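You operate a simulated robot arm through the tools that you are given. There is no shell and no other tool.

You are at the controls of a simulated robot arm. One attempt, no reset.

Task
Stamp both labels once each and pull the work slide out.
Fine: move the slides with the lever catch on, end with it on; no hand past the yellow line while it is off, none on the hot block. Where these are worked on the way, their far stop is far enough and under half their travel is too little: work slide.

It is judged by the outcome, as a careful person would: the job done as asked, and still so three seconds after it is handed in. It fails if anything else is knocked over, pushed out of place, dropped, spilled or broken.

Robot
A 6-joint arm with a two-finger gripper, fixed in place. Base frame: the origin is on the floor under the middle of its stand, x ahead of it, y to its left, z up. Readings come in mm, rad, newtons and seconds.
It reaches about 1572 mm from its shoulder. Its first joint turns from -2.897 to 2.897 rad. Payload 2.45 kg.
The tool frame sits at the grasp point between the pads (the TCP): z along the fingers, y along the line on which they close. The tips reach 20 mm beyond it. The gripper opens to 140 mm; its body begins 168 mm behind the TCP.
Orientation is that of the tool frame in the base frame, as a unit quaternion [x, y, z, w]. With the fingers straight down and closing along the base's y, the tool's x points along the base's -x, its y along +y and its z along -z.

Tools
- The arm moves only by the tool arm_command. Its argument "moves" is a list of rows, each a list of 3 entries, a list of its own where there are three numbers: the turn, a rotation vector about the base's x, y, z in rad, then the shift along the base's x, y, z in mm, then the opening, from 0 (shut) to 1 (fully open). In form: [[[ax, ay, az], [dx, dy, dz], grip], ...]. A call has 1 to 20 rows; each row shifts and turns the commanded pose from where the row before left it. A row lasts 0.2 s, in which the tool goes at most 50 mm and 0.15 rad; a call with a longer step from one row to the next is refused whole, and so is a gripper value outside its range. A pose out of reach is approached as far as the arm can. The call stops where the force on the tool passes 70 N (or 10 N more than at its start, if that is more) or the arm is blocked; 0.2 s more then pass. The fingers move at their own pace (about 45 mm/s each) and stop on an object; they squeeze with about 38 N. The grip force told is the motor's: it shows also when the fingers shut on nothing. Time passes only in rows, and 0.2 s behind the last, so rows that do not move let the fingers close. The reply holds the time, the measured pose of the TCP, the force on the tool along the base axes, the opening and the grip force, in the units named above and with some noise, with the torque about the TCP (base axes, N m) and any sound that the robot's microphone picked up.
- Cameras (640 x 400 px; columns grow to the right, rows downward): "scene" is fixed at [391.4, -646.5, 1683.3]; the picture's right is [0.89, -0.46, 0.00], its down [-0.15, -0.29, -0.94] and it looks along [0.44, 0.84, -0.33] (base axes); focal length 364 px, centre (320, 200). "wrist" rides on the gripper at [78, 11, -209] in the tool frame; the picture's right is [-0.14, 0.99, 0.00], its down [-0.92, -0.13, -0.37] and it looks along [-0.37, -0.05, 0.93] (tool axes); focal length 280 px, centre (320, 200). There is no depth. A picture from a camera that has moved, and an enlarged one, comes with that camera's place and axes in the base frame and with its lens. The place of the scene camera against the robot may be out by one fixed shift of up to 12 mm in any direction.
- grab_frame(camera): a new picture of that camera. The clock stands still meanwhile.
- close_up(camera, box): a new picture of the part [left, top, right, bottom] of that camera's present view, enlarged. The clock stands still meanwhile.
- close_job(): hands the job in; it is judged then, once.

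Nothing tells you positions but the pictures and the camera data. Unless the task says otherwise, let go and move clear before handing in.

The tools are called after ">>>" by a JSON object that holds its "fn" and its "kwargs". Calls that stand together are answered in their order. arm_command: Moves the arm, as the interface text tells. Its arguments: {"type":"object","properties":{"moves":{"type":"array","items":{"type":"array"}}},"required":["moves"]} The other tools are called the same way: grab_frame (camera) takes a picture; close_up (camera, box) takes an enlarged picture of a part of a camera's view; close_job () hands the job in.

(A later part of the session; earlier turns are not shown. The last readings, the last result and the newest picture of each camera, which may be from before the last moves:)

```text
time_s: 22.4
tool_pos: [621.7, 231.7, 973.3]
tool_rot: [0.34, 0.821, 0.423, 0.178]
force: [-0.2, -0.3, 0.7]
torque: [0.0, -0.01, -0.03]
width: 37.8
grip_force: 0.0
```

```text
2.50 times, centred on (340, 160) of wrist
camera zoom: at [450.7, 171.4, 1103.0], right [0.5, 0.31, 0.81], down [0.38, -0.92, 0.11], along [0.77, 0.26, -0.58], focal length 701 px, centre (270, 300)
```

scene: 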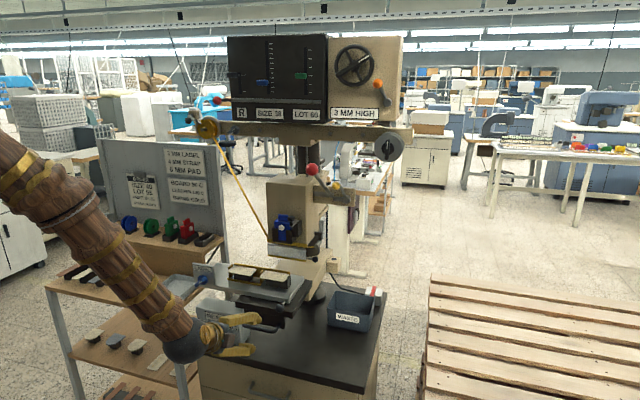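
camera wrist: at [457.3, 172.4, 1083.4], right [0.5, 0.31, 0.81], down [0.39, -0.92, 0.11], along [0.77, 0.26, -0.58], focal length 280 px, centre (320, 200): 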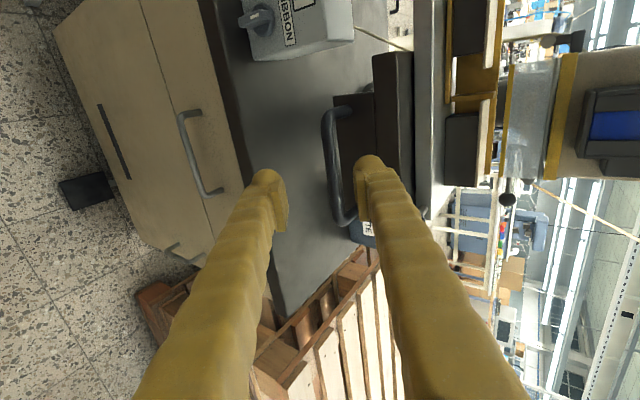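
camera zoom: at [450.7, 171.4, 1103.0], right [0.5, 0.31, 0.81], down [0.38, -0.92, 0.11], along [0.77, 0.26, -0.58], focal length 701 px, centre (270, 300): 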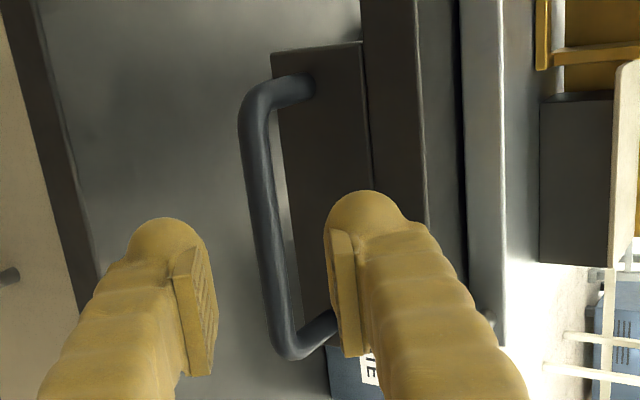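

The bar lies on the gripper's axis within about 2 mm. I move forward onto it.

>>> {"fn": "arm_command", "kwargs": {"moves": [[[0, 0, 0], [8.3, 8.3, -8.9], 0.27], [[0, 0, 0], [8.3, 8.3, -8.9], 0.27], [[0, 0, 0], [8.3, 8.3, -8.9], 0.27], [[0, 0, 0], [8.3, 8.3, -8.9], 0.27]]}}

>>> {"fn": "close_up", "kwargs": {"camera": "wrist", "box": [240, 80, 440, 240]}}

>>> {"fn": "close_up", "kwargs": {"camera": "scene", "box": [180, 260, 320, 350]}}

```text
time_s: 23.4
tool_pos: [654.9, 264.4, 936.7]
tool_rot: [0.34, 0.821, 0.424, 0.177]
force: [-0.3, -0.5, -0.3]
torque: [-0.01, 0.02, 0.0]
width: 37.9
grip_force: 0.1
```

```text
2.50 times, centred on (340, 160) of wrist
camera zoom: at [483.6, 204.0, 1066.6], right [0.5, 0.31, 0.81], down [0.38, -0.92, 0.11], along [0.77, 0.26, -0.58], focal length 701 px, centre (270, 300)
```

zoom: 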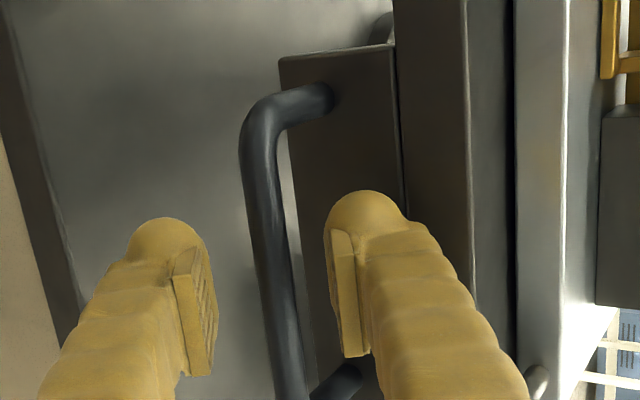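

```text
4.44 times, centred on (250, 305) of scene
camera zoom: at [391.4, -646.5, 1683.3], right [0.89, -0.46, 0.0], down [-0.15, -0.29, -0.94], along [0.44, 0.84, -0.33], focal length 1619 px, centre (631, -267)
```

zoom: 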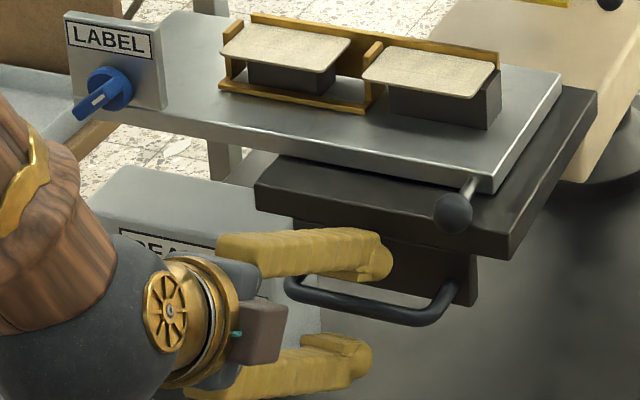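

The bar is between the pads near their tips. I close on it.

>>> {"fn": "arm_command", "kwargs": {"moves": [[[0, 0, 0], [0, 0, 0], 0.0], [[0, 0, 0], [0, 0, 0], 0.0], [[0, 0, 0], [0, 0, 0], 0.0]]}}

>>> {"fn": "close_up", "kwargs": {"camera": "wrist", "box": [240, 80, 440, 240]}}

```text
time_s: 24.2
tool_pos: [656.6, 264.3, 938.2]
tool_rot: [0.34, 0.82, 0.425, 0.178]
force: [14.5, 17.6, 17.1]
torque: [-0.19, -0.63, 0.47]
width: 10.9
grip_force: 34.4
```

```text
2.50 times, centred on (340, 160) of wrist
camera zoom: at [484.0, 204.4, 1067.5], right [0.5, 0.31, 0.81], down [0.38, -0.92, 0.11], along [0.78, 0.26, -0.58], focal length 701 px, centre (270, 300)
```

zoom: 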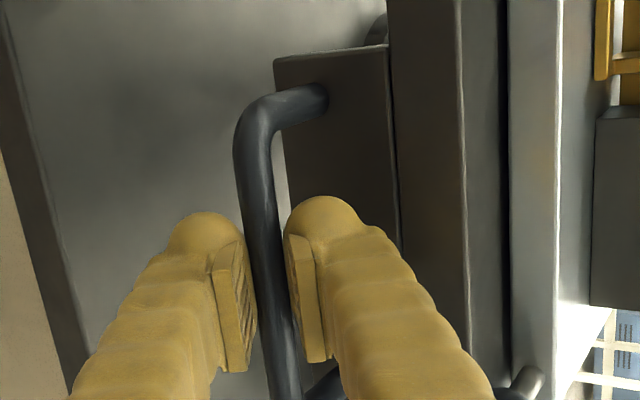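

Gripped at 11 mm width. I relieve the small offset and push the slide inward (catch is on).

>>> {"fn": "arm_command", "kwargs": {"moves": [[[0, 0, 0], [1.2, 1.2, 2.4], 0.0], [[0, 0, 0], [5, 5, 0], 0.0], [[0, 0, 0], [7, 7, 0], 0.0], [[0, 0, 0], [8.5, 8.5, 0], 0.0], [[0, 0, 0], [8.5, 8.5, 0], 0.0], [[0, 0, 0], [8.5, 8.5, 0], 0.0]]}}

>>> {"fn": "close_up", "kwargs": {"camera": "scene", "box": [180, 220, 340, 350]}}

>>> {"fn": "grab_frame", "kwargs": {"camera": "wrist"}}

```text
time_s: 25.6
tool_pos: [694.7, 302.7, 939.4]
tool_rot: [0.341, 0.821, 0.422, 0.176]
force: [-11.4, 8.5, -19.5]
torque: [-0.49, -0.24, 0.72]
width: 10.4
grip_force: 38.1
```

```text
3.08 times, centred on (260, 285) of scene
camera zoom: at [391.4, -646.5, 1683.3], right [0.89, -0.46, 0.0], down [-0.15, -0.29, -0.94], along [0.44, 0.84, -0.33], focal length 1121 px, centre (505, -62)
```

zoom: 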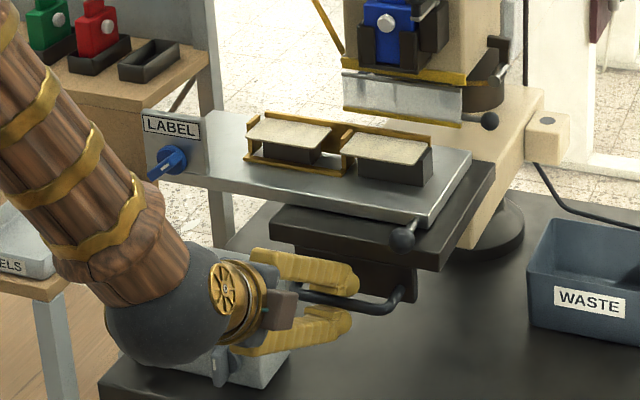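

```text
taken
camera wrist: at [523.1, 243.1, 1068.7], right [0.5, 0.31, 0.81], down [0.39, -0.92, 0.11], along [0.77, 0.26, -0.58], focal length 280 px, centre (320, 200)
```

wrist: 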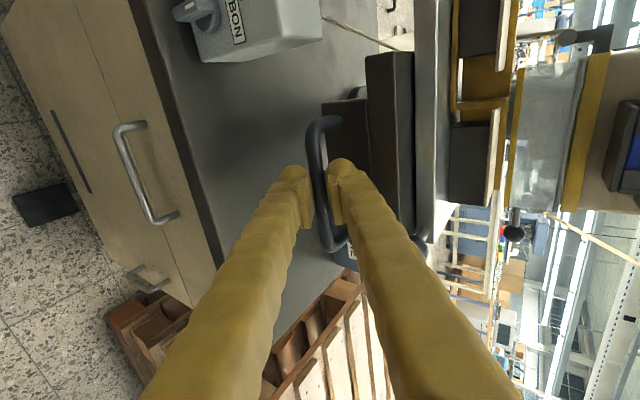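

The slide is moving in smoothly. I keep pushing.

>>> {"fn": "arm_command", "kwargs": {"moves": [[[0, 0, 0], [8.5, 8.5, -0.7], 0.0], [[0, 0, 0], [8.5, 8.5, -0.7], 0.0], [[0, 0, 0], [8.5, 8.5, -0.6], 0.0], [[0, 0, 0], [8.5, 8.5, 0], 0.0], [[0, 0, 0], [8.5, 8.5, 0], 0.0], [[0, 0, 0], [8.5, 8.5, 0], 0.0]]}}

>>> {"fn": "close_up", "kwargs": {"camera": "scene", "box": [180, 220, 340, 350]}}

>>> {"fn": "grab_frame", "kwargs": {"camera": "wrist"}}

```text
time_s: 27.0
tool_pos: [747.7, 355.6, 939.8]
tool_rot: [0.34, 0.82, 0.425, 0.178]
force: [-2.2, 3.8, 21.3]
torque: [-0.28, -0.58, 0.61]
width: 10.3
grip_force: 37.5
```

```text
3.08 times, centred on (260, 285) of scene
camera zoom: at [391.4, -646.5, 1683.3], right [0.89, -0.46, 0.0], down [-0.15, -0.29, -0.94], along [0.44, 0.84, -0.33], focal length 1121 px, centre (505, -62)
```

zoom: 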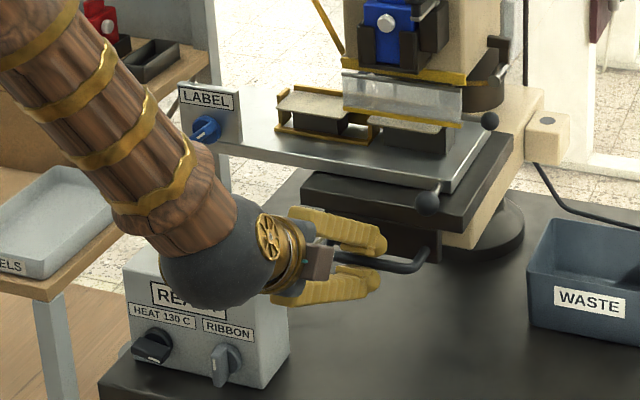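

```text
taken
camera wrist: at [574.8, 295.0, 1067.8], right [0.5, 0.31, 0.81], down [0.38, -0.92, 0.11], along [0.78, 0.26, -0.58], focal length 280 px, centre (320, 200)
```

wrist: 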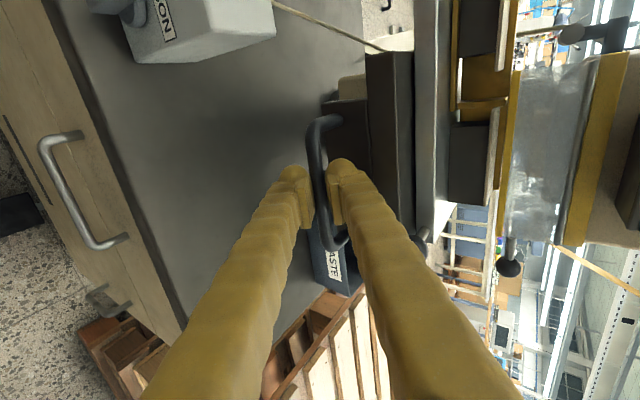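

Labels are entering under the head. I keep pushing toward the far stop.

>>> {"fn": "arm_command", "kwargs": {"moves": [[[0, 0, 0], [7, 7, 0.5], 0.0], [[0, 0, 0], [7, 7, 0.5], 0.0], [[0, 0, 0], [7, 7, 0.5], 0.0], [[0, 0, 0], [7, 7, 0], 0.0], [[0, 0, 0], [7, 7, 0], 0.0], [[0, 0, 0], [7, 7, 0], 0.0]]}}

>>> {"fn": "close_up", "kwargs": {"camera": "scene", "box": [180, 220, 340, 350]}}

```text
time_s: 28.4
tool_pos: [781.9, 393.1, 931.2]
tool_rot: [0.343, 0.824, 0.417, 0.173]
force: [0.0, -1.9, -0.5]
torque: [-0.38, -0.43, 0.34]
width: 7.2
grip_force: 35.3
stopped in row 6: the force on the tool passed its limit at 76 N (the readings are from after the stop); the commanded pose is now the measured one
```

```text
3.08 times, centred on (260, 285) of scene
camera zoom: at [391.4, -646.5, 1683.3], right [0.89, -0.46, 0.0], down [-0.15, -0.29, -0.94], along [0.44, 0.84, -0.33], focal length 1121 px, centre (505, -62)
```

zoom: 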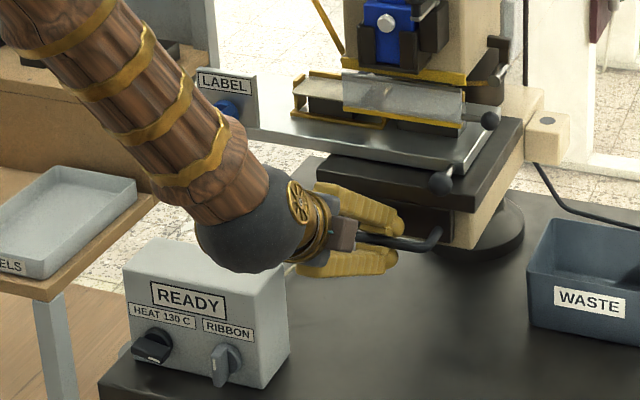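

The slide hit its stop at the inner end. I open the fingers and back off to check that it really is at the far stop and not caught on something.

>>> {"fn": "arm_command", "kwargs": {"moves": [[[0, 0, 0], [0, 0, 0], 0.27], [[0, 0, 0], [0, 0, 0], 0.27], [[0, 0, 0], [0, 0, 0], 0.27]]}}

>>> {"fn": "close_up", "kwargs": {"camera": "wrist", "box": [240, 80, 440, 240]}}

>>> {"fn": "close_up", "kwargs": {"camera": "wrist", "box": [360, 0, 640, 240]}}

>>> {"fn": "close_up", "kwargs": {"camera": "scene", "box": [245, 225, 345, 300]}}

```text
time_s: 29.2
tool_pos: [782.7, 391.8, 931.8]
tool_rot: [0.342, 0.824, 0.417, 0.174]
force: [0.2, -0.2, -0.2]
torque: [-0.01, -0.03, 0.0]
width: 38.1
grip_force: 0.0
```

```text
2.50 times, centred on (340, 160) of wrist
camera zoom: at [612.8, 333.7, 1064.1], right [0.51, 0.31, 0.8], down [0.38, -0.92, 0.11], along [0.77, 0.25, -0.59], focal length 701 px, centre (270, 300)
```

zoom: 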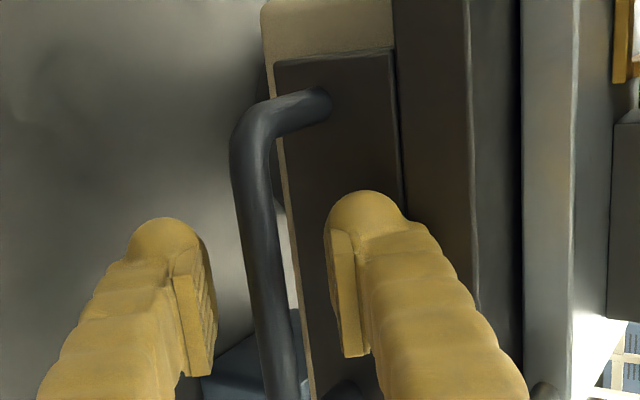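

```text
1.67 times, centred on (500, 120) of wrist
camera zoom: at [612.8, 333.7, 1064.1], right [0.51, 0.31, 0.8], down [0.38, -0.92, 0.11], along [0.77, 0.25, -0.59], focal length 467 px, centre (20, 333)
```

zoom: 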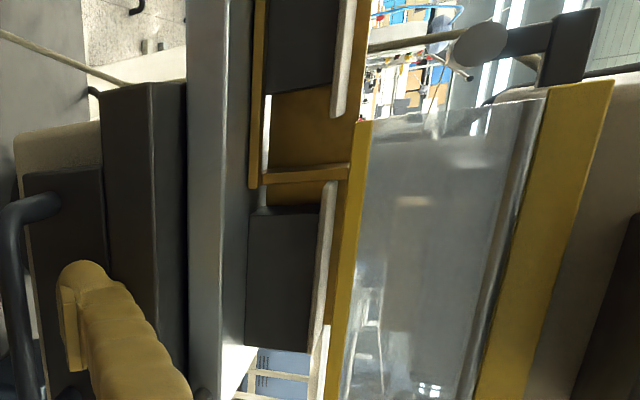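

```text
5.33 times, centred on (295, 262) of scene
camera zoom: at [391.4, -646.5, 1683.3], right [0.89, -0.46, 0.0], down [-0.15, -0.29, -0.94], along [0.44, 0.84, -0.33], focal length 1943 px, centre (453, -133)
```

zoom: 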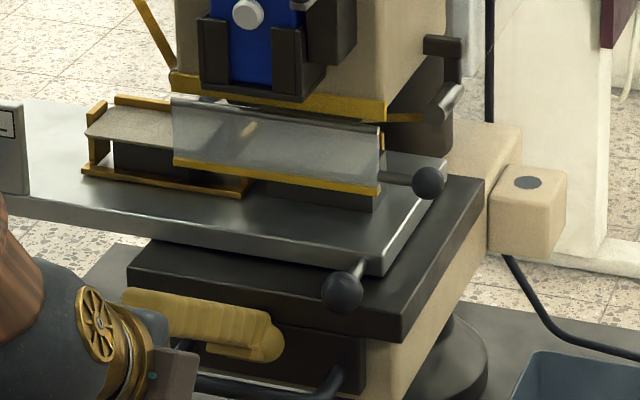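

The slide moved about 170 mm to a hard stop, and the right label is now under the head with the guard clear of it. I back off the handle and rise toward the catch, turning so I come at it from the right.

>>> {"fn": "arm_command", "kwargs": {"moves": [[[0, 0, 0], [-11.5, -11.5, 11.7], 0.27], [[0, 0, 0], [-11.5, -11.5, 11.7], 0.27], [[0, 0, 0], [-11.5, -11.5, 11.7], 0.27], [[0, 0, 0], [-11.5, -11.5, 11.7], 0.27], [[0, 0, 0.05236], [-11.3, -11.3, 35], 0.35], [[0, 0, 0.05236], [-11.3, -11.3, 35], 0.35], [[0, 0, 0.05236], [-11.3, -11.3, 35], 0.35], [[0, 0, 0.05236], [-11.3, -11.3, 35], 0.35], [[0, 0, 0.05236], [-11.3, -11.3, 35], 0.35], [[0, 0, 0.05236], [-11.3, -11.3, 35], 0.35], [[0, 0, 0.05236], [-11.3, -11.3, 35], 0.35], [[0, 0, 0.05236], [-11.3, -11.3, 35], 0.35], [[0, 0, 0.05236], [-11.3, -11.3, 35], 0.35], [[0, 0, 0.05236], [-11.3, -11.3, 35], 0.35]]}}

>>> {"fn": "grab_frame", "kwargs": {"camera": "wrist"}}

>>> {"fn": "grab_frame", "kwargs": {"camera": "scene"}}

```text
time_s: 32.2
tool_pos: [622.5, 231.8, 1327.5]
tool_rot: [0.119, 0.884, 0.449, 0.058]
force: [-0.9, -0.3, -0.2]
torque: [0.0, 0.0, -0.01]
width: 48.9
grip_force: 0.0
```

```text
taken
camera wrist: at [505.9, 96.9, 1460.3], right [0.29, 0.53, 0.8], down [0.79, -0.6, 0.11], along [0.54, 0.6, -0.59], focal length 280 px, centre (320, 200)
```

wrist: 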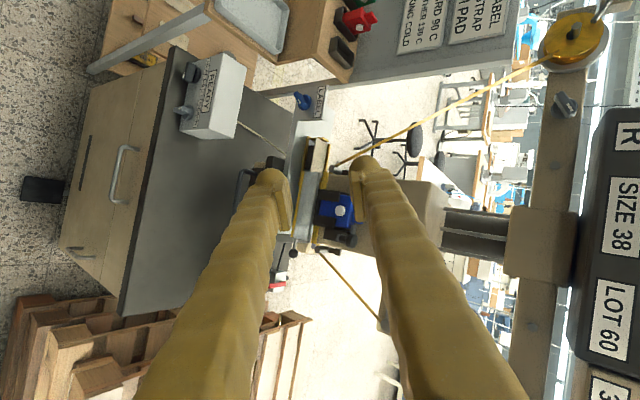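

```text
taken
```

scene: 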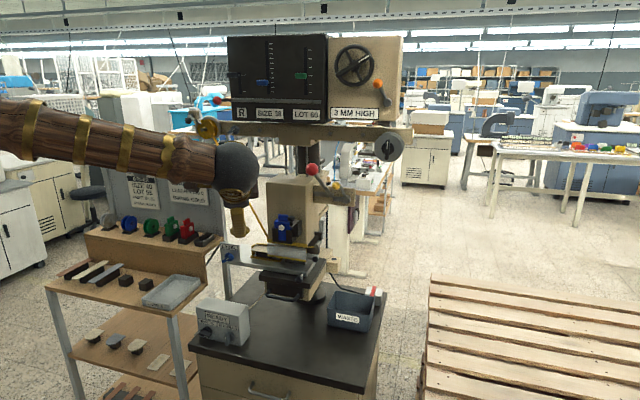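

I check the slide's position in the open view and continue sideways, leveling the gripper.

>>> {"fn": "close_up", "kwargs": {"camera": "scene", "box": [200, 220, 350, 320]}}

>>> {"fn": "arm_command", "kwargs": {"moves": [[[0.0628, -0.0168, 0], [23.8, -23.8, 1], 0.35], [[0.0628, -0.0168, 0], [23.8, -23.8, 1], 0.35], [[0.0628, -0.0168, 0], [23.8, -23.8, 1], 0.35], [[0.0628, -0.0168, 0], [23.8, -23.8, 1], 0.35], [[0.0628, -0.0168, 0], [23.8, -23.8, 1], 0.35], [[0.0628, -0.0168, 0], [23.8, -23.8, 1], 0.35], [[0.0628, -0.0168, 0], [23.8, -23.8, 1], 0.35], [[0, 0, 0], [0, 0, 0], 0.35]]}}

>>> {"fn": "grab_frame", "kwargs": {"camera": "wrist"}}

>>> {"fn": "close_up", "kwargs": {"camera": "wrist", "box": [300, 60, 420, 180]}}

```text
4.00 times, centred on (275, 270) of scene
camera zoom: at [391.4, -646.5, 1683.3], right [0.89, -0.46, 0.0], down [-0.15, -0.29, -0.94], along [0.44, 0.84, -0.33], focal length 1457 px, centre (500, -80)
```

zoom: 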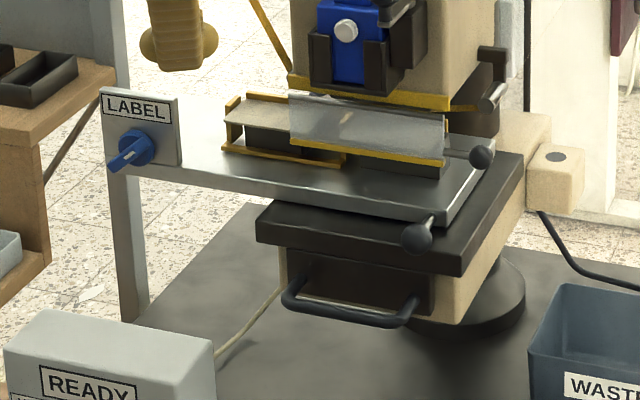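

```text
time_s: 34.0
tool_pos: [788.2, 66.5, 1337.1]
tool_rot: [0.101, 0.76, 0.637, 0.083]
force: [-0.5, -0.9, -0.6]
torque: [0.01, 0.03, 0.03]
width: 49.0
grip_force: 0.0
```

```text
taken
camera wrist: at [660.3, -109.6, 1383.0], right [0.18, 0.13, 0.97], down [0.79, -0.61, -0.06], along [0.59, 0.78, -0.21], focal length 280 px, centre (320, 200)
```

wrist: 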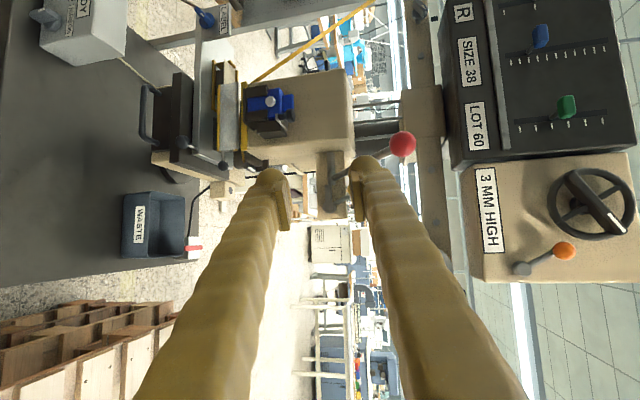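

```text
3.33 times, centred on (360, 120) of wrist
camera zoom: at [660.3, -109.6, 1383.0], right [0.18, 0.13, 0.97], down [0.79, -0.61, -0.06], along [0.59, 0.78, -0.21], focal length 935 px, centre (187, 467)
```

zoom: 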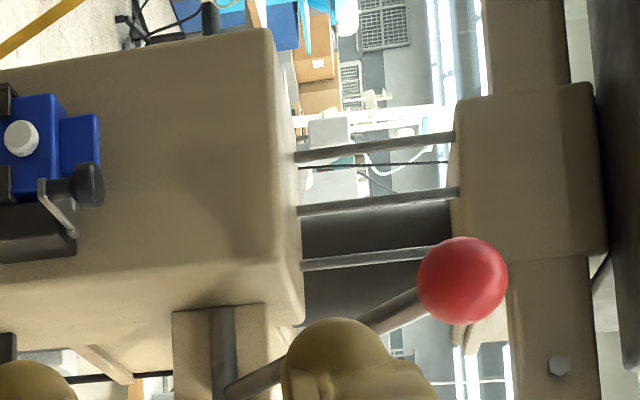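

The gripper is level and to the right of the press, clear of the lever. I move forward to a standoff in front of the yellow catch ball.

>>> {"fn": "arm_command", "kwargs": {"moves": [[[0, 0, 0], [27, 29.1, 2.1], 0.35], [[0, 0, 0], [27, 29.1, 2.1], 0.35], [[0, 0, 0], [27, 29.1, 2.1], 0.35], [[0, 0, 0], [27, 29.1, 2.1], 0.35], [[0, 0, 0], [27, 29.1, 2.1], 0.35], [[0, 0, 0], [27, 29.1, 2.1], 0.35], [[0, 0, 0], [0, 0, 0], 0.35]]}}

>>> {"fn": "grab_frame", "kwargs": {"camera": "wrist"}}

>>> {"fn": "close_up", "kwargs": {"camera": "wrist", "box": [240, 90, 400, 230]}}

>>> {"fn": "close_up", "kwargs": {"camera": "scene", "box": [280, 140, 400, 215]}}

```text
time_s: 35.6
tool_pos: [951.2, 239.6, 1345.8]
tool_rot: [0.102, 0.76, 0.637, 0.083]
force: [0.1, 1.3, -0.7]
torque: [0.02, -0.03, 0.03]
width: 49.1
grip_force: 0.0
```

```text
taken
camera wrist: at [822.7, 63.5, 1393.3], right [0.18, 0.13, 0.97], down [0.79, -0.61, -0.06], along [0.59, 0.78, -0.21], focal length 280 px, centre (320, 200)
```

wrist: 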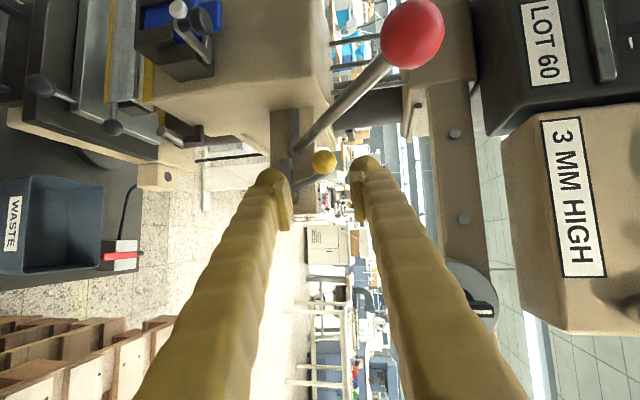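

```text
2.86 times, centred on (320, 160) of wrist
camera zoom: at [822.7, 63.5, 1393.3], right [0.18, 0.13, 0.97], down [0.79, -0.61, -0.06], along [0.59, 0.78, -0.21], focal length 801 px, centre (320, 314)
```

zoom: 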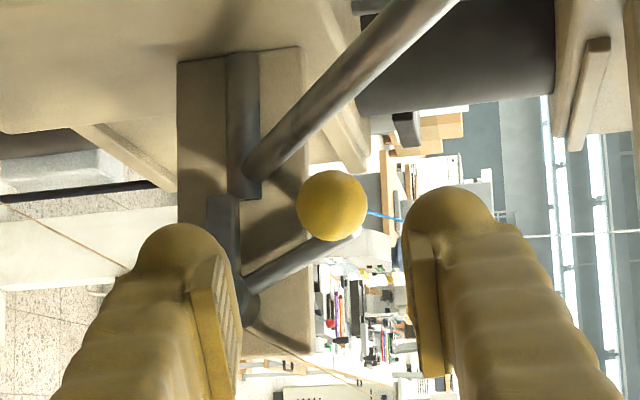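

```text
5.33 times, centred on (340, 178) of scene
camera zoom: at [391.4, -646.5, 1683.3], right [0.89, -0.46, 0.0], down [-0.15, -0.29, -0.94], along [0.44, 0.84, -0.33], focal length 1943 px, centre (213, 320)
```

zoom: 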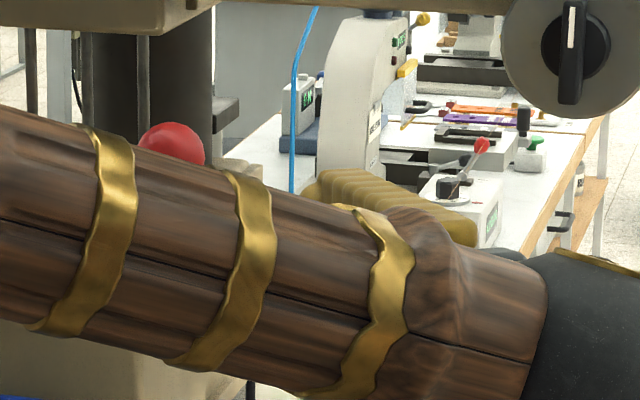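

The yellow ball is confirmed at (976, 337, 1332). I advance so the pads straddle it from above and below, then check before closing.

>>> {"fn": "arm_command", "kwargs": {"moves": [[[0, 0, 0], [5.6, 22.3, -3], 0.35], [[0, 0, 0], [5.6, 22.3, -3], 0.35], [[0, 0, 0], [5.6, 22.3, -3], 0.35], [[0, 0, 0], [5.6, 22.3, -3], 0.35], [[0, 0, 0], [0, 0, 0], 0.35]]}}

>>> {"fn": "close_up", "kwargs": {"camera": "wrist", "box": [240, 90, 400, 230]}}

```text
time_s: 36.8
tool_pos: [974.4, 329.0, 1337.9]
tool_rot: [0.102, 0.759, 0.637, 0.085]
force: [1.0, 0.3, -1.1]
torque: [0.02, 0.0, -0.01]
width: 48.7
grip_force: 0.1
```

```text
2.86 times, centred on (320, 160) of wrist
camera zoom: at [846.5, 153.1, 1384.1], right [0.18, 0.13, 0.97], down [0.79, -0.61, -0.06], along [0.59, 0.78, -0.21], focal length 801 px, centre (320, 314)
```

zoom: 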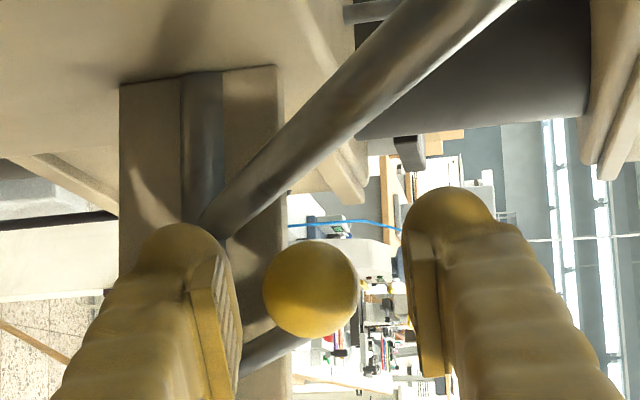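

Ball is between the pads. I center 3 mm lower and close on it.

>>> {"fn": "arm_command", "kwargs": {"moves": [[[0, 0, 0], [0.8, 2.8, -3.5], 0.35], [[0, 0, 0], [0, 0, 0], 0.08], [[0, 0, 0], [0, 0, 0], 0.08], [[0, 0, 0], [0, 0, 0], 0.08]]}}

>>> {"fn": "close_up", "kwargs": {"camera": "wrist", "box": [240, 90, 400, 230]}}

```text
time_s: 37.8
tool_pos: [974.8, 333.7, 1333.6]
tool_rot: [0.102, 0.76, 0.637, 0.085]
force: [3.3, 3.0, 3.3]
torque: [0.03, -0.01, -0.03]
width: 24.0
grip_force: 34.6
```

```text
2.86 times, centred on (320, 160) of wrist
camera zoom: at [847.1, 156.3, 1381.1], right [0.18, 0.13, 0.97], down [0.79, -0.61, -0.06], along [0.59, 0.78, -0.21], focal length 801 px, centre (320, 314)
```

zoom: 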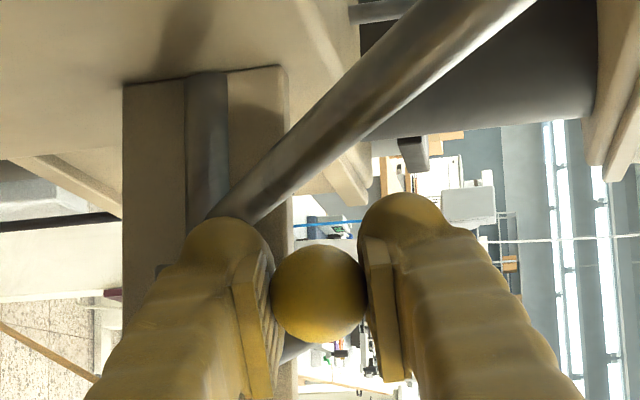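

Gripped the catch ball. I swing it a little to the right along its arc and watch the force.

>>> {"fn": "arm_command", "kwargs": {"moves": [[[0.074, 0.074, 0], [4.5, -4.5, 2.7], 0.08], [[0.074, 0.074, 0], [4.7, -4.7, 2.0], 0.08], [[0, 0, 0], [0, 0, 0], 0.08]]}}

>>> {"fn": "close_up", "kwargs": {"camera": "wrist", "box": [240, 90, 400, 230]}}

```text
time_s: 38.6
tool_pos: [984.7, 324.0, 1337.6]
tool_rot: [0.155, 0.715, 0.682, 0.019]
force: [-4.1, -4.6, -7.9]
torque: [-0.02, 0.03, 0.06]
width: 23.9
grip_force: 45.3
```

```text
2.86 times, centred on (320, 160) of wrist
camera zoom: at [862.6, 140.9, 1377.4], right [0.32, -0.01, 0.95], down [0.76, -0.59, -0.27], along [0.56, 0.81, -0.18], focal length 801 px, centre (320, 314)
```

zoom: 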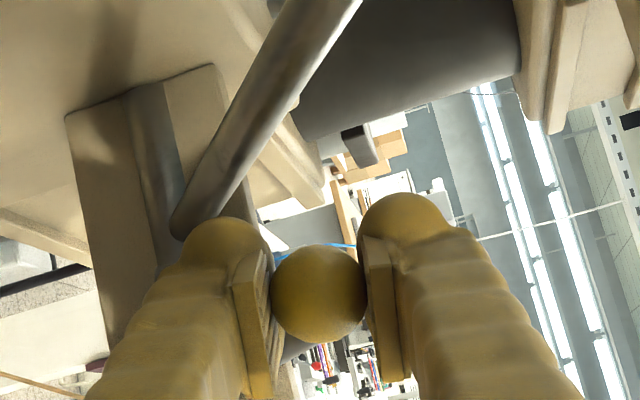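

The catch swings freely with me. I continue along the arc.

>>> {"fn": "arm_command", "kwargs": {"moves": [[[0.074, 0.074, 0], [4.9, -4.9, 1.0], 0.08], [[0.074, 0.074, 0], [4.9, -4.9, 0.4], 0.08], [[0.074, 0.074, 0], [4.9, -4.9, -0.3], 0.08], [[0.074, 0.074, 0], [4.9, -4.9, -1.0], 0.08], [[0, 0, 0], [0, 0, 0], 0.08]]}}

>>> {"fn": "close_up", "kwargs": {"camera": "wrist", "box": [240, 90, 400, 230]}}

>>> {"fn": "grab_frame", "kwargs": {"camera": "scene"}}

```text
time_s: 39.8
tool_pos: [1003.2, 305.3, 1338.0]
tool_rot: [0.255, 0.602, 0.749, -0.109]
force: [-26.2, -19.4, -22.0]
torque: [0.07, -0.05, 0.35]
width: 23.6
grip_force: 44.7
```

```text
2.86 times, centred on (320, 160) of wrist
camera zoom: at [890.9, 113.2, 1356.3], right [0.58, -0.27, 0.77], down [0.63, -0.45, -0.63], along [0.52, 0.85, -0.09], focal length 801 px, centre (320, 314)
```

zoom: 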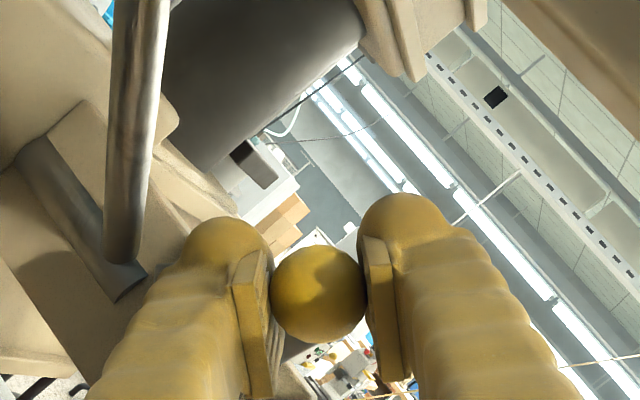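

```text
taken
```

scene: 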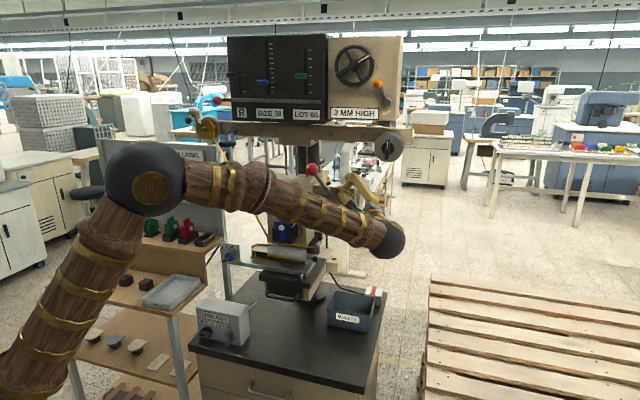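

The catch follows; there's some side load because my arc isn't perfect. I relieve it by easing out and down slightly, then continue.

>>> {"fn": "arm_command", "kwargs": {"moves": [[[0, 0, 0], [-1.5, -1.5, -1.8], 0.08], [[0, 0, 0], [0, 0, 0], 0.08]]}}

>>> {"fn": "close_up", "kwargs": {"camera": "scene", "box": [300, 150, 420, 250]}}

```text
time_s: 40.4
tool_pos: [1001.3, 307.0, 1338.4]
tool_rot: [0.254, 0.602, 0.749, -0.108]
force: [38.9, 33.0, 13.4]
torque: [-0.14, 0.15, -0.13]
width: 23.8
grip_force: 45.0
```

```text
4.00 times, centred on (360, 200) of scene
camera zoom: at [391.4, -646.5, 1683.3], right [0.89, -0.46, 0.0], down [-0.15, -0.29, -0.94], along [0.44, 0.84, -0.33], focal length 1457 px, centre (160, 200)
```

zoom: 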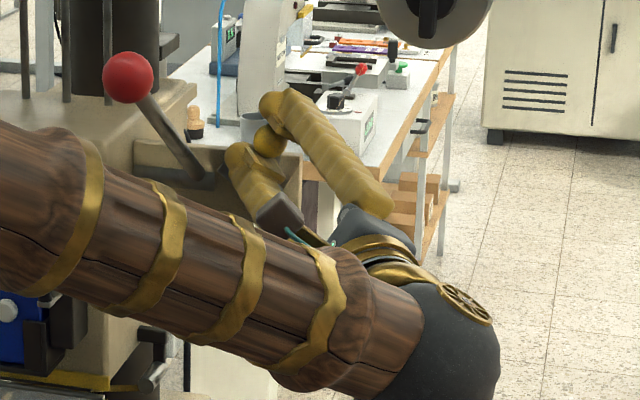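

>>> {"fn": "arm_command", "kwargs": {"moves": [[[0, 0, 0], [0.9, 0.9, 0.7], 0.08], [[0.074, 0.074, 0], [4.7, -4.7, -2.0], 0.08], [[0, 0, 0], [0, 0, 0], 0.08]]}}

```text
time_s: 41.2
tool_pos: [1008.7, 299.3, 1336.9]
tool_rot: [0.276, 0.57, 0.761, -0.14]
force: [15.6, 13.8, 21.8]
torque: [0.4, 0.26, 0.32]
width: 23.8
grip_force: 44.7
```

>>> {"fn": "arm_command", "kwargs": {"moves": [[[0.074, 0.074, 0], [4.9, -4.2, -1.4], 0.08], [[0, 0, 0], [0, 0, 0], 0.08]]}}

>>> {"fn": "close_up", "kwargs": {"camera": "wrist", "box": [220, 70, 420, 230]}}

```text
time_s: 41.8
tool_pos: [1013.3, 294.5, 1333.1]
tool_rot: [0.3, 0.535, 0.771, -0.171]
force: [-16.6, -19.1, 4.6]
torque: [0.21, -0.02, 0.18]
width: 23.7
grip_force: 45.0
```

```text
2.50 times, centred on (320, 150) of wrist
camera zoom: at [901.8, 101.0, 1339.5], right [0.68, -0.37, 0.63], down [0.52, -0.35, -0.78], along [0.51, 0.86, -0.04], focal length 701 px, centre (320, 325)
```

zoom: 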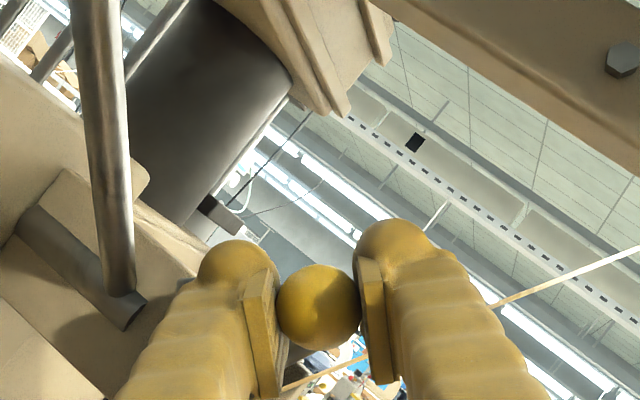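

>>> {"fn": "arm_command", "kwargs": {"moves": [[[0.074, 0.074, 0], [3.9, -4.7, -3.2], 0.08], [[0, 0, 0], [0, 0, 0], 0.08]]}}

>>> {"fn": "close_up", "kwargs": {"camera": "scene", "box": [300, 150, 420, 250]}}

```text
time_s: 42.4
tool_pos: [1013.8, 294.1, 1330.7]
tool_rot: [0.321, 0.501, 0.778, -0.203]
force: [-21.7, 25.8, 19.5]
torque: [0.48, -0.19, 0.44]
width: 23.5
grip_force: 45.2
```

```text
4.00 times, centred on (360, 200) of scene
camera zoom: at [391.4, -646.5, 1683.3], right [0.89, -0.46, 0.0], down [-0.15, -0.29, -0.94], along [0.44, 0.84, -0.33], focal length 1457 px, centre (160, 200)
```

zoom: 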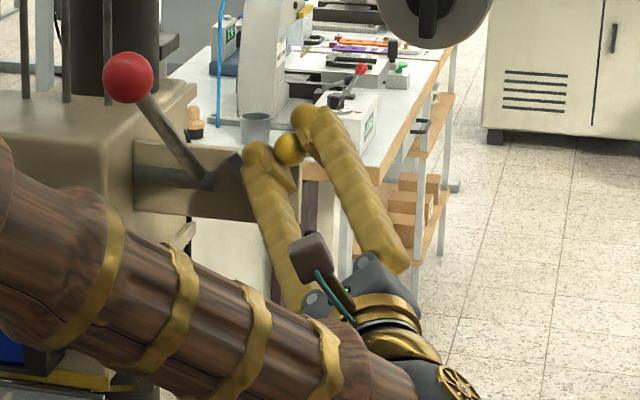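

The catch reached its other stop (resistance rises). I relieve the load, open slightly, and back straight out.

>>> {"fn": "arm_command", "kwargs": {"moves": [[[0, 0, 0], [-1.0, 1.0, 0.8], 0.08], [[0, 0, 0], [0, 0, 0], 0.26], [[0, 0, 0], [0, 0, 0], 0.26], [[0, 0, 0], [-6, -18.2, -5.8], 0.26], [[0, 0, 0], [-9, -27.3, -8.8], 0.26], [[0, 0, 0], [-9, -27.3, -8.8], 0.26], [[0, 0, 0], [-9, -27.3, -8.8], 0.26]]}}

>>> {"fn": "grab_frame", "kwargs": {"camera": "wrist"}}

>>> {"fn": "close_up", "kwargs": {"camera": "wrist", "box": [220, 70, 420, 230]}}

>>> {"fn": "close_up", "kwargs": {"camera": "scene", "box": [280, 130, 400, 230]}}

```text
time_s: 44.0
tool_pos: [984.4, 190.8, 1298.3]
tool_rot: [0.322, 0.501, 0.778, -0.203]
force: [-0.7, 0.3, -0.2]
torque: [-0.01, 0.03, 0.04]
width: 36.5
grip_force: 0.0
```

```text
taken
camera wrist: at [873.3, -2.4, 1298.8], right [0.73, -0.42, 0.55], down [0.46, -0.29, -0.84], along [0.51, 0.86, -0.02], focal length 280 px, centre (320, 200)
```

wrist: 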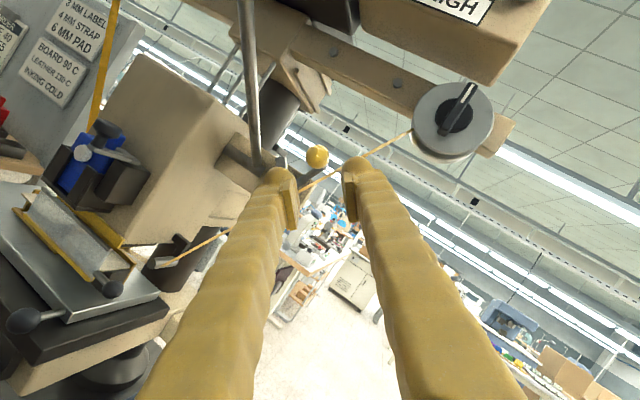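

```text
2.50 times, centred on (320, 150) of wrist
camera zoom: at [873.3, -2.4, 1298.8], right [0.73, -0.42, 0.55], down [0.46, -0.29, -0.84], along [0.51, 0.86, -0.02], focal length 701 px, centre (320, 325)
```

zoom: 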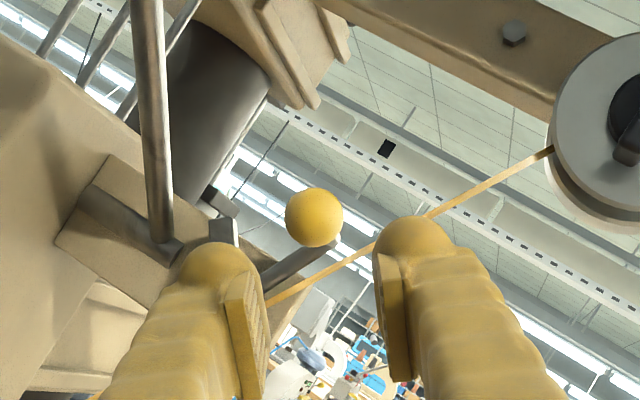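

```text
4.00 times, centred on (340, 180) of scene
camera zoom: at [391.4, -646.5, 1683.3], right [0.89, -0.46, 0.0], down [-0.15, -0.29, -0.94], along [0.44, 0.84, -0.33], focal length 1457 px, centre (240, 280)
```

zoom: 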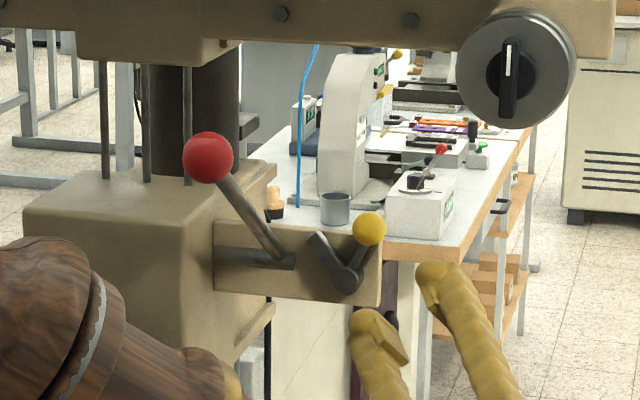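

The catch now stands to the right with its pawl lifted: off. I retreat and turn the gripper back to grip the red lever ball from the front.

>>> {"fn": "arm_command", "kwargs": {"moves": [[[0, 0, 0], [-25, -25, 0], 0.4], [[0, 0, 0], [-25, -25, 0], 0.5], [[-0.008, 0.1163, -0.0534], [-22.8, 3.3, 19.6], 0.5], [[-0.008, 0.1163, -0.0534], [-22.8, 3.3, 19.6], 0.5], [[-0.008, 0.1163, -0.0534], [-22.8, 3.3, 19.6], 0.5], [[-0.008, 0.1163, -0.0534], [-22.8, 3.3, 19.6], 0.5], [[-0.008, 0.1163, -0.0534], [-22.8, 3.3, 19.6], 0.5], [[-0.008, 0.1163, -0.0534], [-22.8, 3.3, 19.6], 0.5], [[-0.008, 0.1163, -0.0534], [-22.8, 3.3, 19.6], 0.5], [[-0.008, 0.1163, -0.0534], [-22.8, 3.3, 19.6], 0.5], [[0, 0, 0], [0, 0, 0], 0.5]]}}

>>> {"fn": "grab_frame", "kwargs": {"camera": "wrist"}}

>>> {"fn": "close_up", "kwargs": {"camera": "wrist", "box": [260, 100, 400, 220]}}

```text
time_s: 46.4
tool_pos: [749.9, 168.7, 1455.7]
tool_rot: [0.735, 0.304, 0.561, -0.229]
force: [0.5, -1.0, -0.5]
torque: [-0.02, -0.02, -0.04]
width: 69.9
grip_force: 0.0
```

```text
taken
camera wrist: at [629.3, 33.4, 1586.7], right [0.67, -0.73, -0.13], down [-0.51, -0.33, -0.79], along [0.53, 0.6, -0.6], focal length 280 px, centre (320, 200)
```

wrist: 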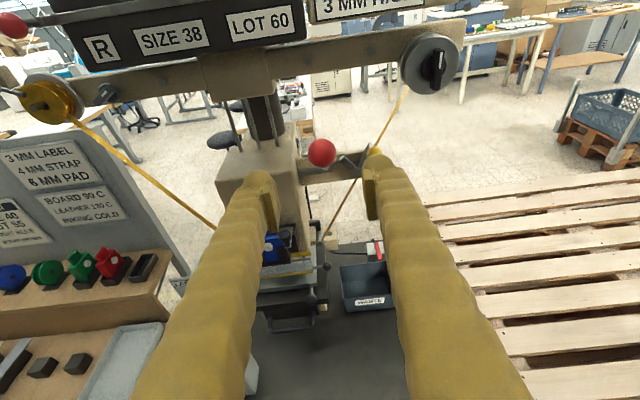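

```text
3.33 times, centred on (330, 160) of wrist
camera zoom: at [629.3, 33.4, 1586.7], right [0.67, -0.73, -0.13], down [-0.51, -0.33, -0.79], along [0.53, 0.6, -0.6], focal length 935 px, centre (287, 333)
```

zoom: 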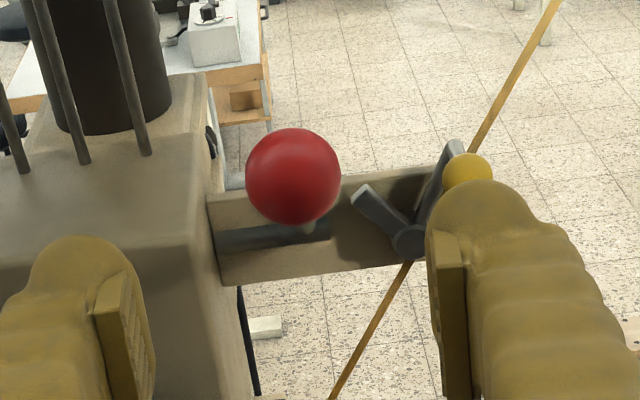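

The lever ball is where it was. I move onto it and grip.

>>> {"fn": "arm_command", "kwargs": {"moves": [[[0, 0, 0], [21.0, 20.2, -8.1], 0.5], [[0, 0, 0], [21.0, 20.2, -8.1], 0.5], [[0, 0, 0], [21.0, 20.2, -8.1], 0.5], [[0, 0, 0], [21.0, 20.2, -8.1], 0.5], [[0, 0, 0], [21.0, 20.2, -8.1], 0.5], [[0, 0, 0], [0, 0, 0], 0.1], [[0, 0, 0], [0, 0, 0], 0.1], [[0, 0, 0], [0, 0, 0], 0.1], [[0, 0, 0], [0, 0, 0], 0.1]]}}

>>> {"fn": "close_up", "kwargs": {"camera": "wrist", "box": [240, 120, 400, 240]}}

```text
time_s: 48.4
tool_pos: [853.6, 267.0, 1415.3]
tool_rot: [0.736, 0.303, 0.561, -0.228]
force: [25.0, -17.3, 0.5]
torque: [0.28, -0.24, -0.03]
width: 34.1
grip_force: 40.7
```

```text
3.33 times, centred on (320, 180) of wrist
camera zoom: at [733.5, 133.2, 1546.2], right [0.67, -0.73, -0.13], down [-0.51, -0.33, -0.79], along [0.53, 0.6, -0.6], focal length 935 px, centre (320, 267)
```

zoom: 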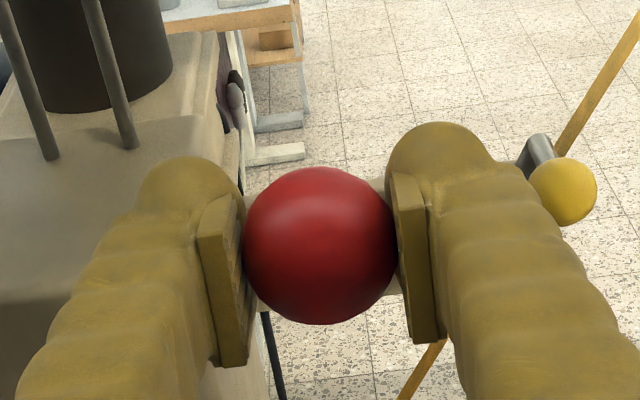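

Gripped. With the catch off I draw the lever down along its arc, first a short way to check that it moves.

>>> {"fn": "arm_command", "kwargs": {"moves": [[[0, 0, 0], [0.7, -0.7, 0], 0.1], [[0, 0, 0], [-5.6, -5.6, -11.4], 0.1], [[0, 0, 0], [-5.1, -5.1, -11.9], 0.1], [[0, 0, 0], [-4.6, -4.6, -12.2], 0.1], [[0, 0, 0], [0, 0, 0], 0.1]]}}

>>> {"fn": "close_up", "kwargs": {"camera": "wrist", "box": [240, 120, 400, 240]}}

>>> {"fn": "close_up", "kwargs": {"camera": "scene", "box": [220, 150, 380, 280]}}

```text
time_s: 49.6
tool_pos: [839.3, 253.0, 1382.2]
tool_rot: [0.735, 0.304, 0.561, -0.23]
force: [-8.8, 0.3, 11.5]
torque: [0.85, -0.81, 0.04]
width: 34.2
grip_force: 45.0
```

```text
3.33 times, centred on (320, 180) of wrist
camera zoom: at [719.5, 118.2, 1511.8], right [0.67, -0.73, -0.13], down [-0.51, -0.33, -0.79], along [0.53, 0.6, -0.6], focal length 935 px, centre (320, 267)
```

zoom: 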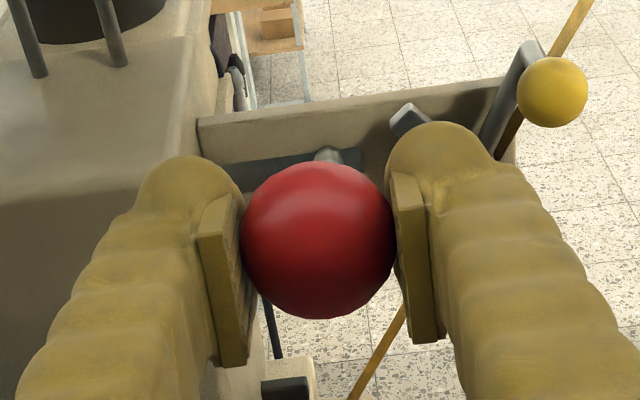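

```text
3.08 times, centred on (300, 215) of scene
camera zoom: at [391.4, -646.5, 1683.3], right [0.89, -0.46, 0.0], down [-0.15, -0.29, -0.94], along [0.44, 0.84, -0.33], focal length 1121 px, centre (382, 154)
```

zoom: 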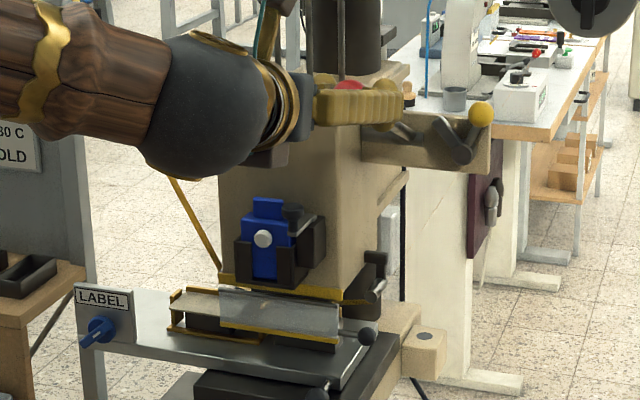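

The lever moves freely now. I continue down the arc.

>>> {"fn": "arm_command", "kwargs": {"moves": [[[0, 0, 0], [-4.0, -4.0, -12.6], 0.1], [[0, 0, 0], [-3.5, -3.5, -13.0], 0.1], [[0, 0, 0], [-3.0, -3.0, -13.2], 0.1], [[0, 0, 0], [-2.4, -2.4, -13.5], 0.1], [[0, 0, 0], [0, 0, 0], 0.1]]}}

>>> {"fn": "close_up", "kwargs": {"camera": "scene", "box": [220, 150, 380, 280]}}

```text
time_s: 50.8
tool_pos: [827.9, 239.9, 1327.9]
tool_rot: [0.735, 0.304, 0.561, -0.23]
force: [-1.5, 6.2, 6.0]
torque: [0.52, -0.62, -0.02]
width: 34.3
grip_force: 45.3
```

```text
3.08 times, centred on (300, 215) of scene
camera zoom: at [391.4, -646.5, 1683.3], right [0.89, -0.46, 0.0], down [-0.15, -0.29, -0.94], along [0.44, 0.84, -0.33], focal length 1121 px, centre (382, 154)
```

zoom: 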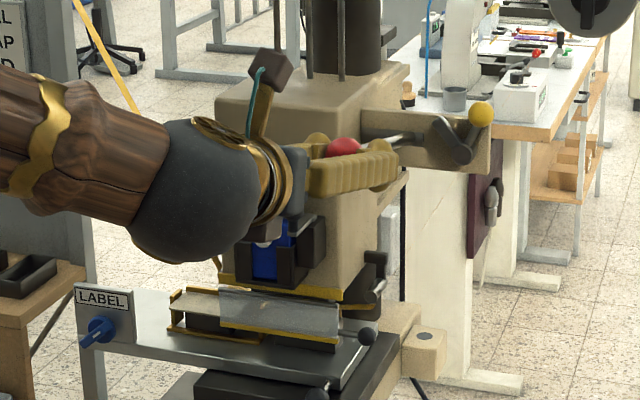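

>>> {"fn": "arm_command", "kwargs": {"moves": [[[0, 0, 0], [-1.8, -1.8, -13.6], 0.1], [[0, 0, 0], [-1.3, -1.3, -13.7], 0.1], [[0, 0, 0], [-0.6, -0.6, -13.8], 0.1], [[0, 0, 0], [0, 0, -13.9], 0.1], [[0, 0, 0], [0, 0, 0], 0.1]]}}

>>> {"fn": "close_up", "kwargs": {"camera": "scene", "box": [220, 150, 380, 280]}}

```text
time_s: 52.0
tool_pos: [823.7, 236.5, 1271.2]
tool_rot: [0.735, 0.305, 0.561, -0.23]
force: [-12.4, 1.8, 6.8]
torque: [0.32, -0.43, -0.02]
width: 34.4
grip_force: 45.0
```

```text
3.08 times, centred on (300, 215) of scene
camera zoom: at [391.4, -646.5, 1683.3], right [0.89, -0.46, 0.0], down [-0.15, -0.29, -0.94], along [0.44, 0.84, -0.33], focal length 1121 px, centre (382, 154)
```

zoom: 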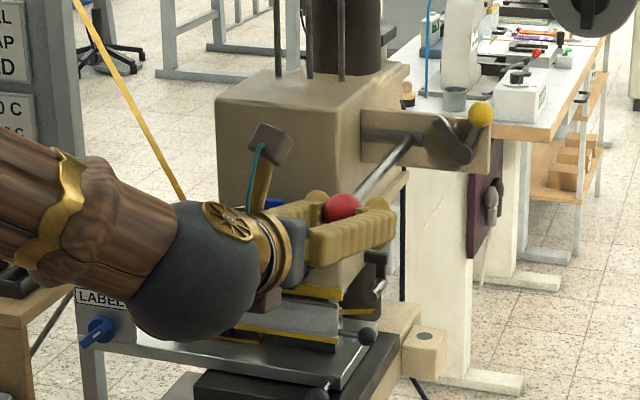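

>>> {"fn": "arm_command", "kwargs": {"moves": [[[0, 0, 0], [0.5, 0.5, -13.8], 0.1], [[0, 0, 0], [1.1, 1.1, -13.8], 0.1], [[0, 0, 0], [1.7, 1.7, -13.7], 0.1], [[0, 0, 0], [0, 0, 0], 0.1]]}}

>>> {"fn": "close_up", "kwargs": {"camera": "scene", "box": [220, 150, 380, 280]}}

```text
time_s: 53.0
tool_pos: [828.2, 238.7, 1230.0]
tool_rot: [0.735, 0.305, 0.561, -0.23]
force: [-22.6, 4.3, 3.5]
torque: [0.05, -0.24, -0.03]
width: 34.3
grip_force: 45.0
```

```text
3.08 times, centred on (300, 215) of scene
camera zoom: at [391.4, -646.5, 1683.3], right [0.89, -0.46, 0.0], down [-0.15, -0.29, -0.94], along [0.44, 0.84, -0.33], focal length 1121 px, centre (382, 154)
```

zoom: 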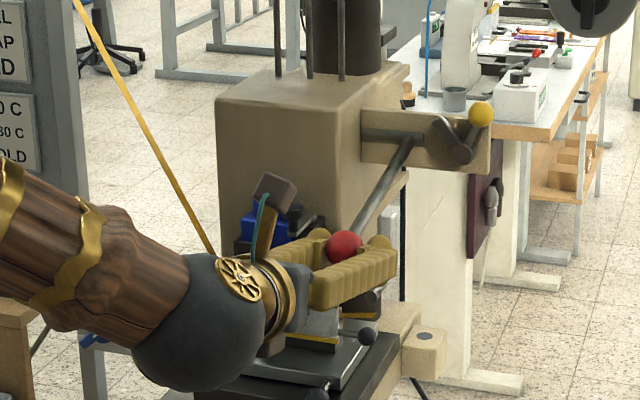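

>>> {"fn": "arm_command", "kwargs": {"moves": [[[0, 0, 0], [1.7, 2.5, -13.4], 0.1], [[0, 0, 0], [2.4, 3.2, -13.3], 0.1], [[0, 0, 0], [3.5, 3.5, -13.0], 0.1], [[0, 0, 0], [0, 0, 0], 0.1]]}}

>>> {"fn": "close_up", "kwargs": {"camera": "scene", "box": [220, 150, 380, 280]}}

>>> {"fn": "grab_frame", "kwargs": {"camera": "wrist"}}

```text
time_s: 54.0
tool_pos: [836.1, 248.8, 1192.2]
tool_rot: [0.735, 0.304, 0.561, -0.229]
force: [-3.7, 9.7, 10.7]
torque: [0.17, -0.49, -0.05]
width: 34.3
grip_force: 44.8
```

```text
3.08 times, centred on (300, 215) of scene
camera zoom: at [391.4, -646.5, 1683.3], right [0.89, -0.46, 0.0], down [-0.15, -0.29, -0.94], along [0.44, 0.84, -0.33], focal length 1121 px, centre (382, 154)
```

zoom: 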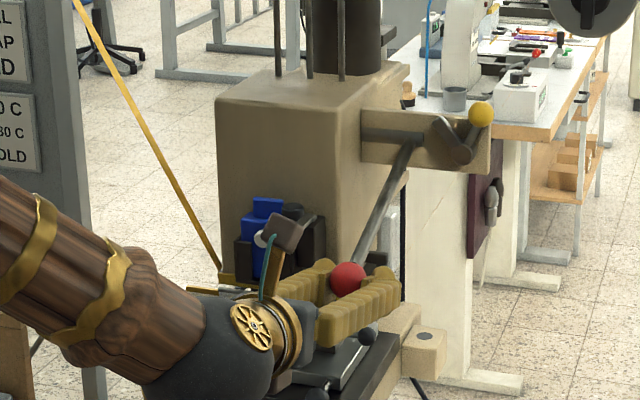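

```text
taken
camera wrist: at [715.3, 114.2, 1322.6], right [0.67, -0.73, -0.13], down [-0.51, -0.33, -0.79], along [0.53, 0.6, -0.6], focal length 280 px, centre (320, 200)
```

wrist: 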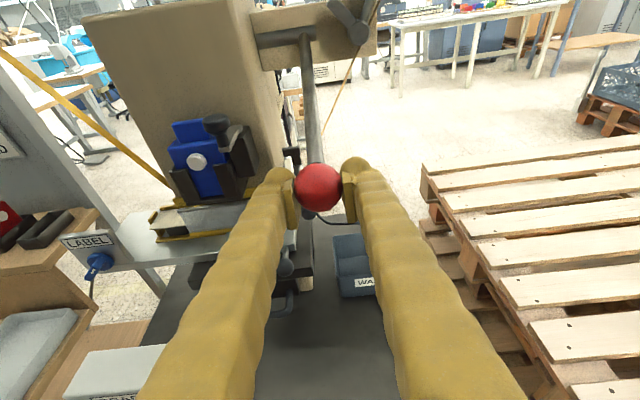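

>>> {"fn": "arm_command", "kwargs": {"moves": [[[0, 0, 0], [3.5, 3.5, -12.7], 0.1], [[0, 0, 0], [4.4, 4.4, -12.3], 0.1], [[0, 0, 0], [0, 0, 0], 0.1]]}}

```text
time_s: 54.8
tool_pos: [843.5, 256.1, 1166.1]
tool_rot: [0.736, 0.304, 0.56, -0.229]
force: [-0.7, 0.4, 0.1]
torque: [-0.01, 0.03, -0.01]
width: 14.1
grip_force: 0.1
```

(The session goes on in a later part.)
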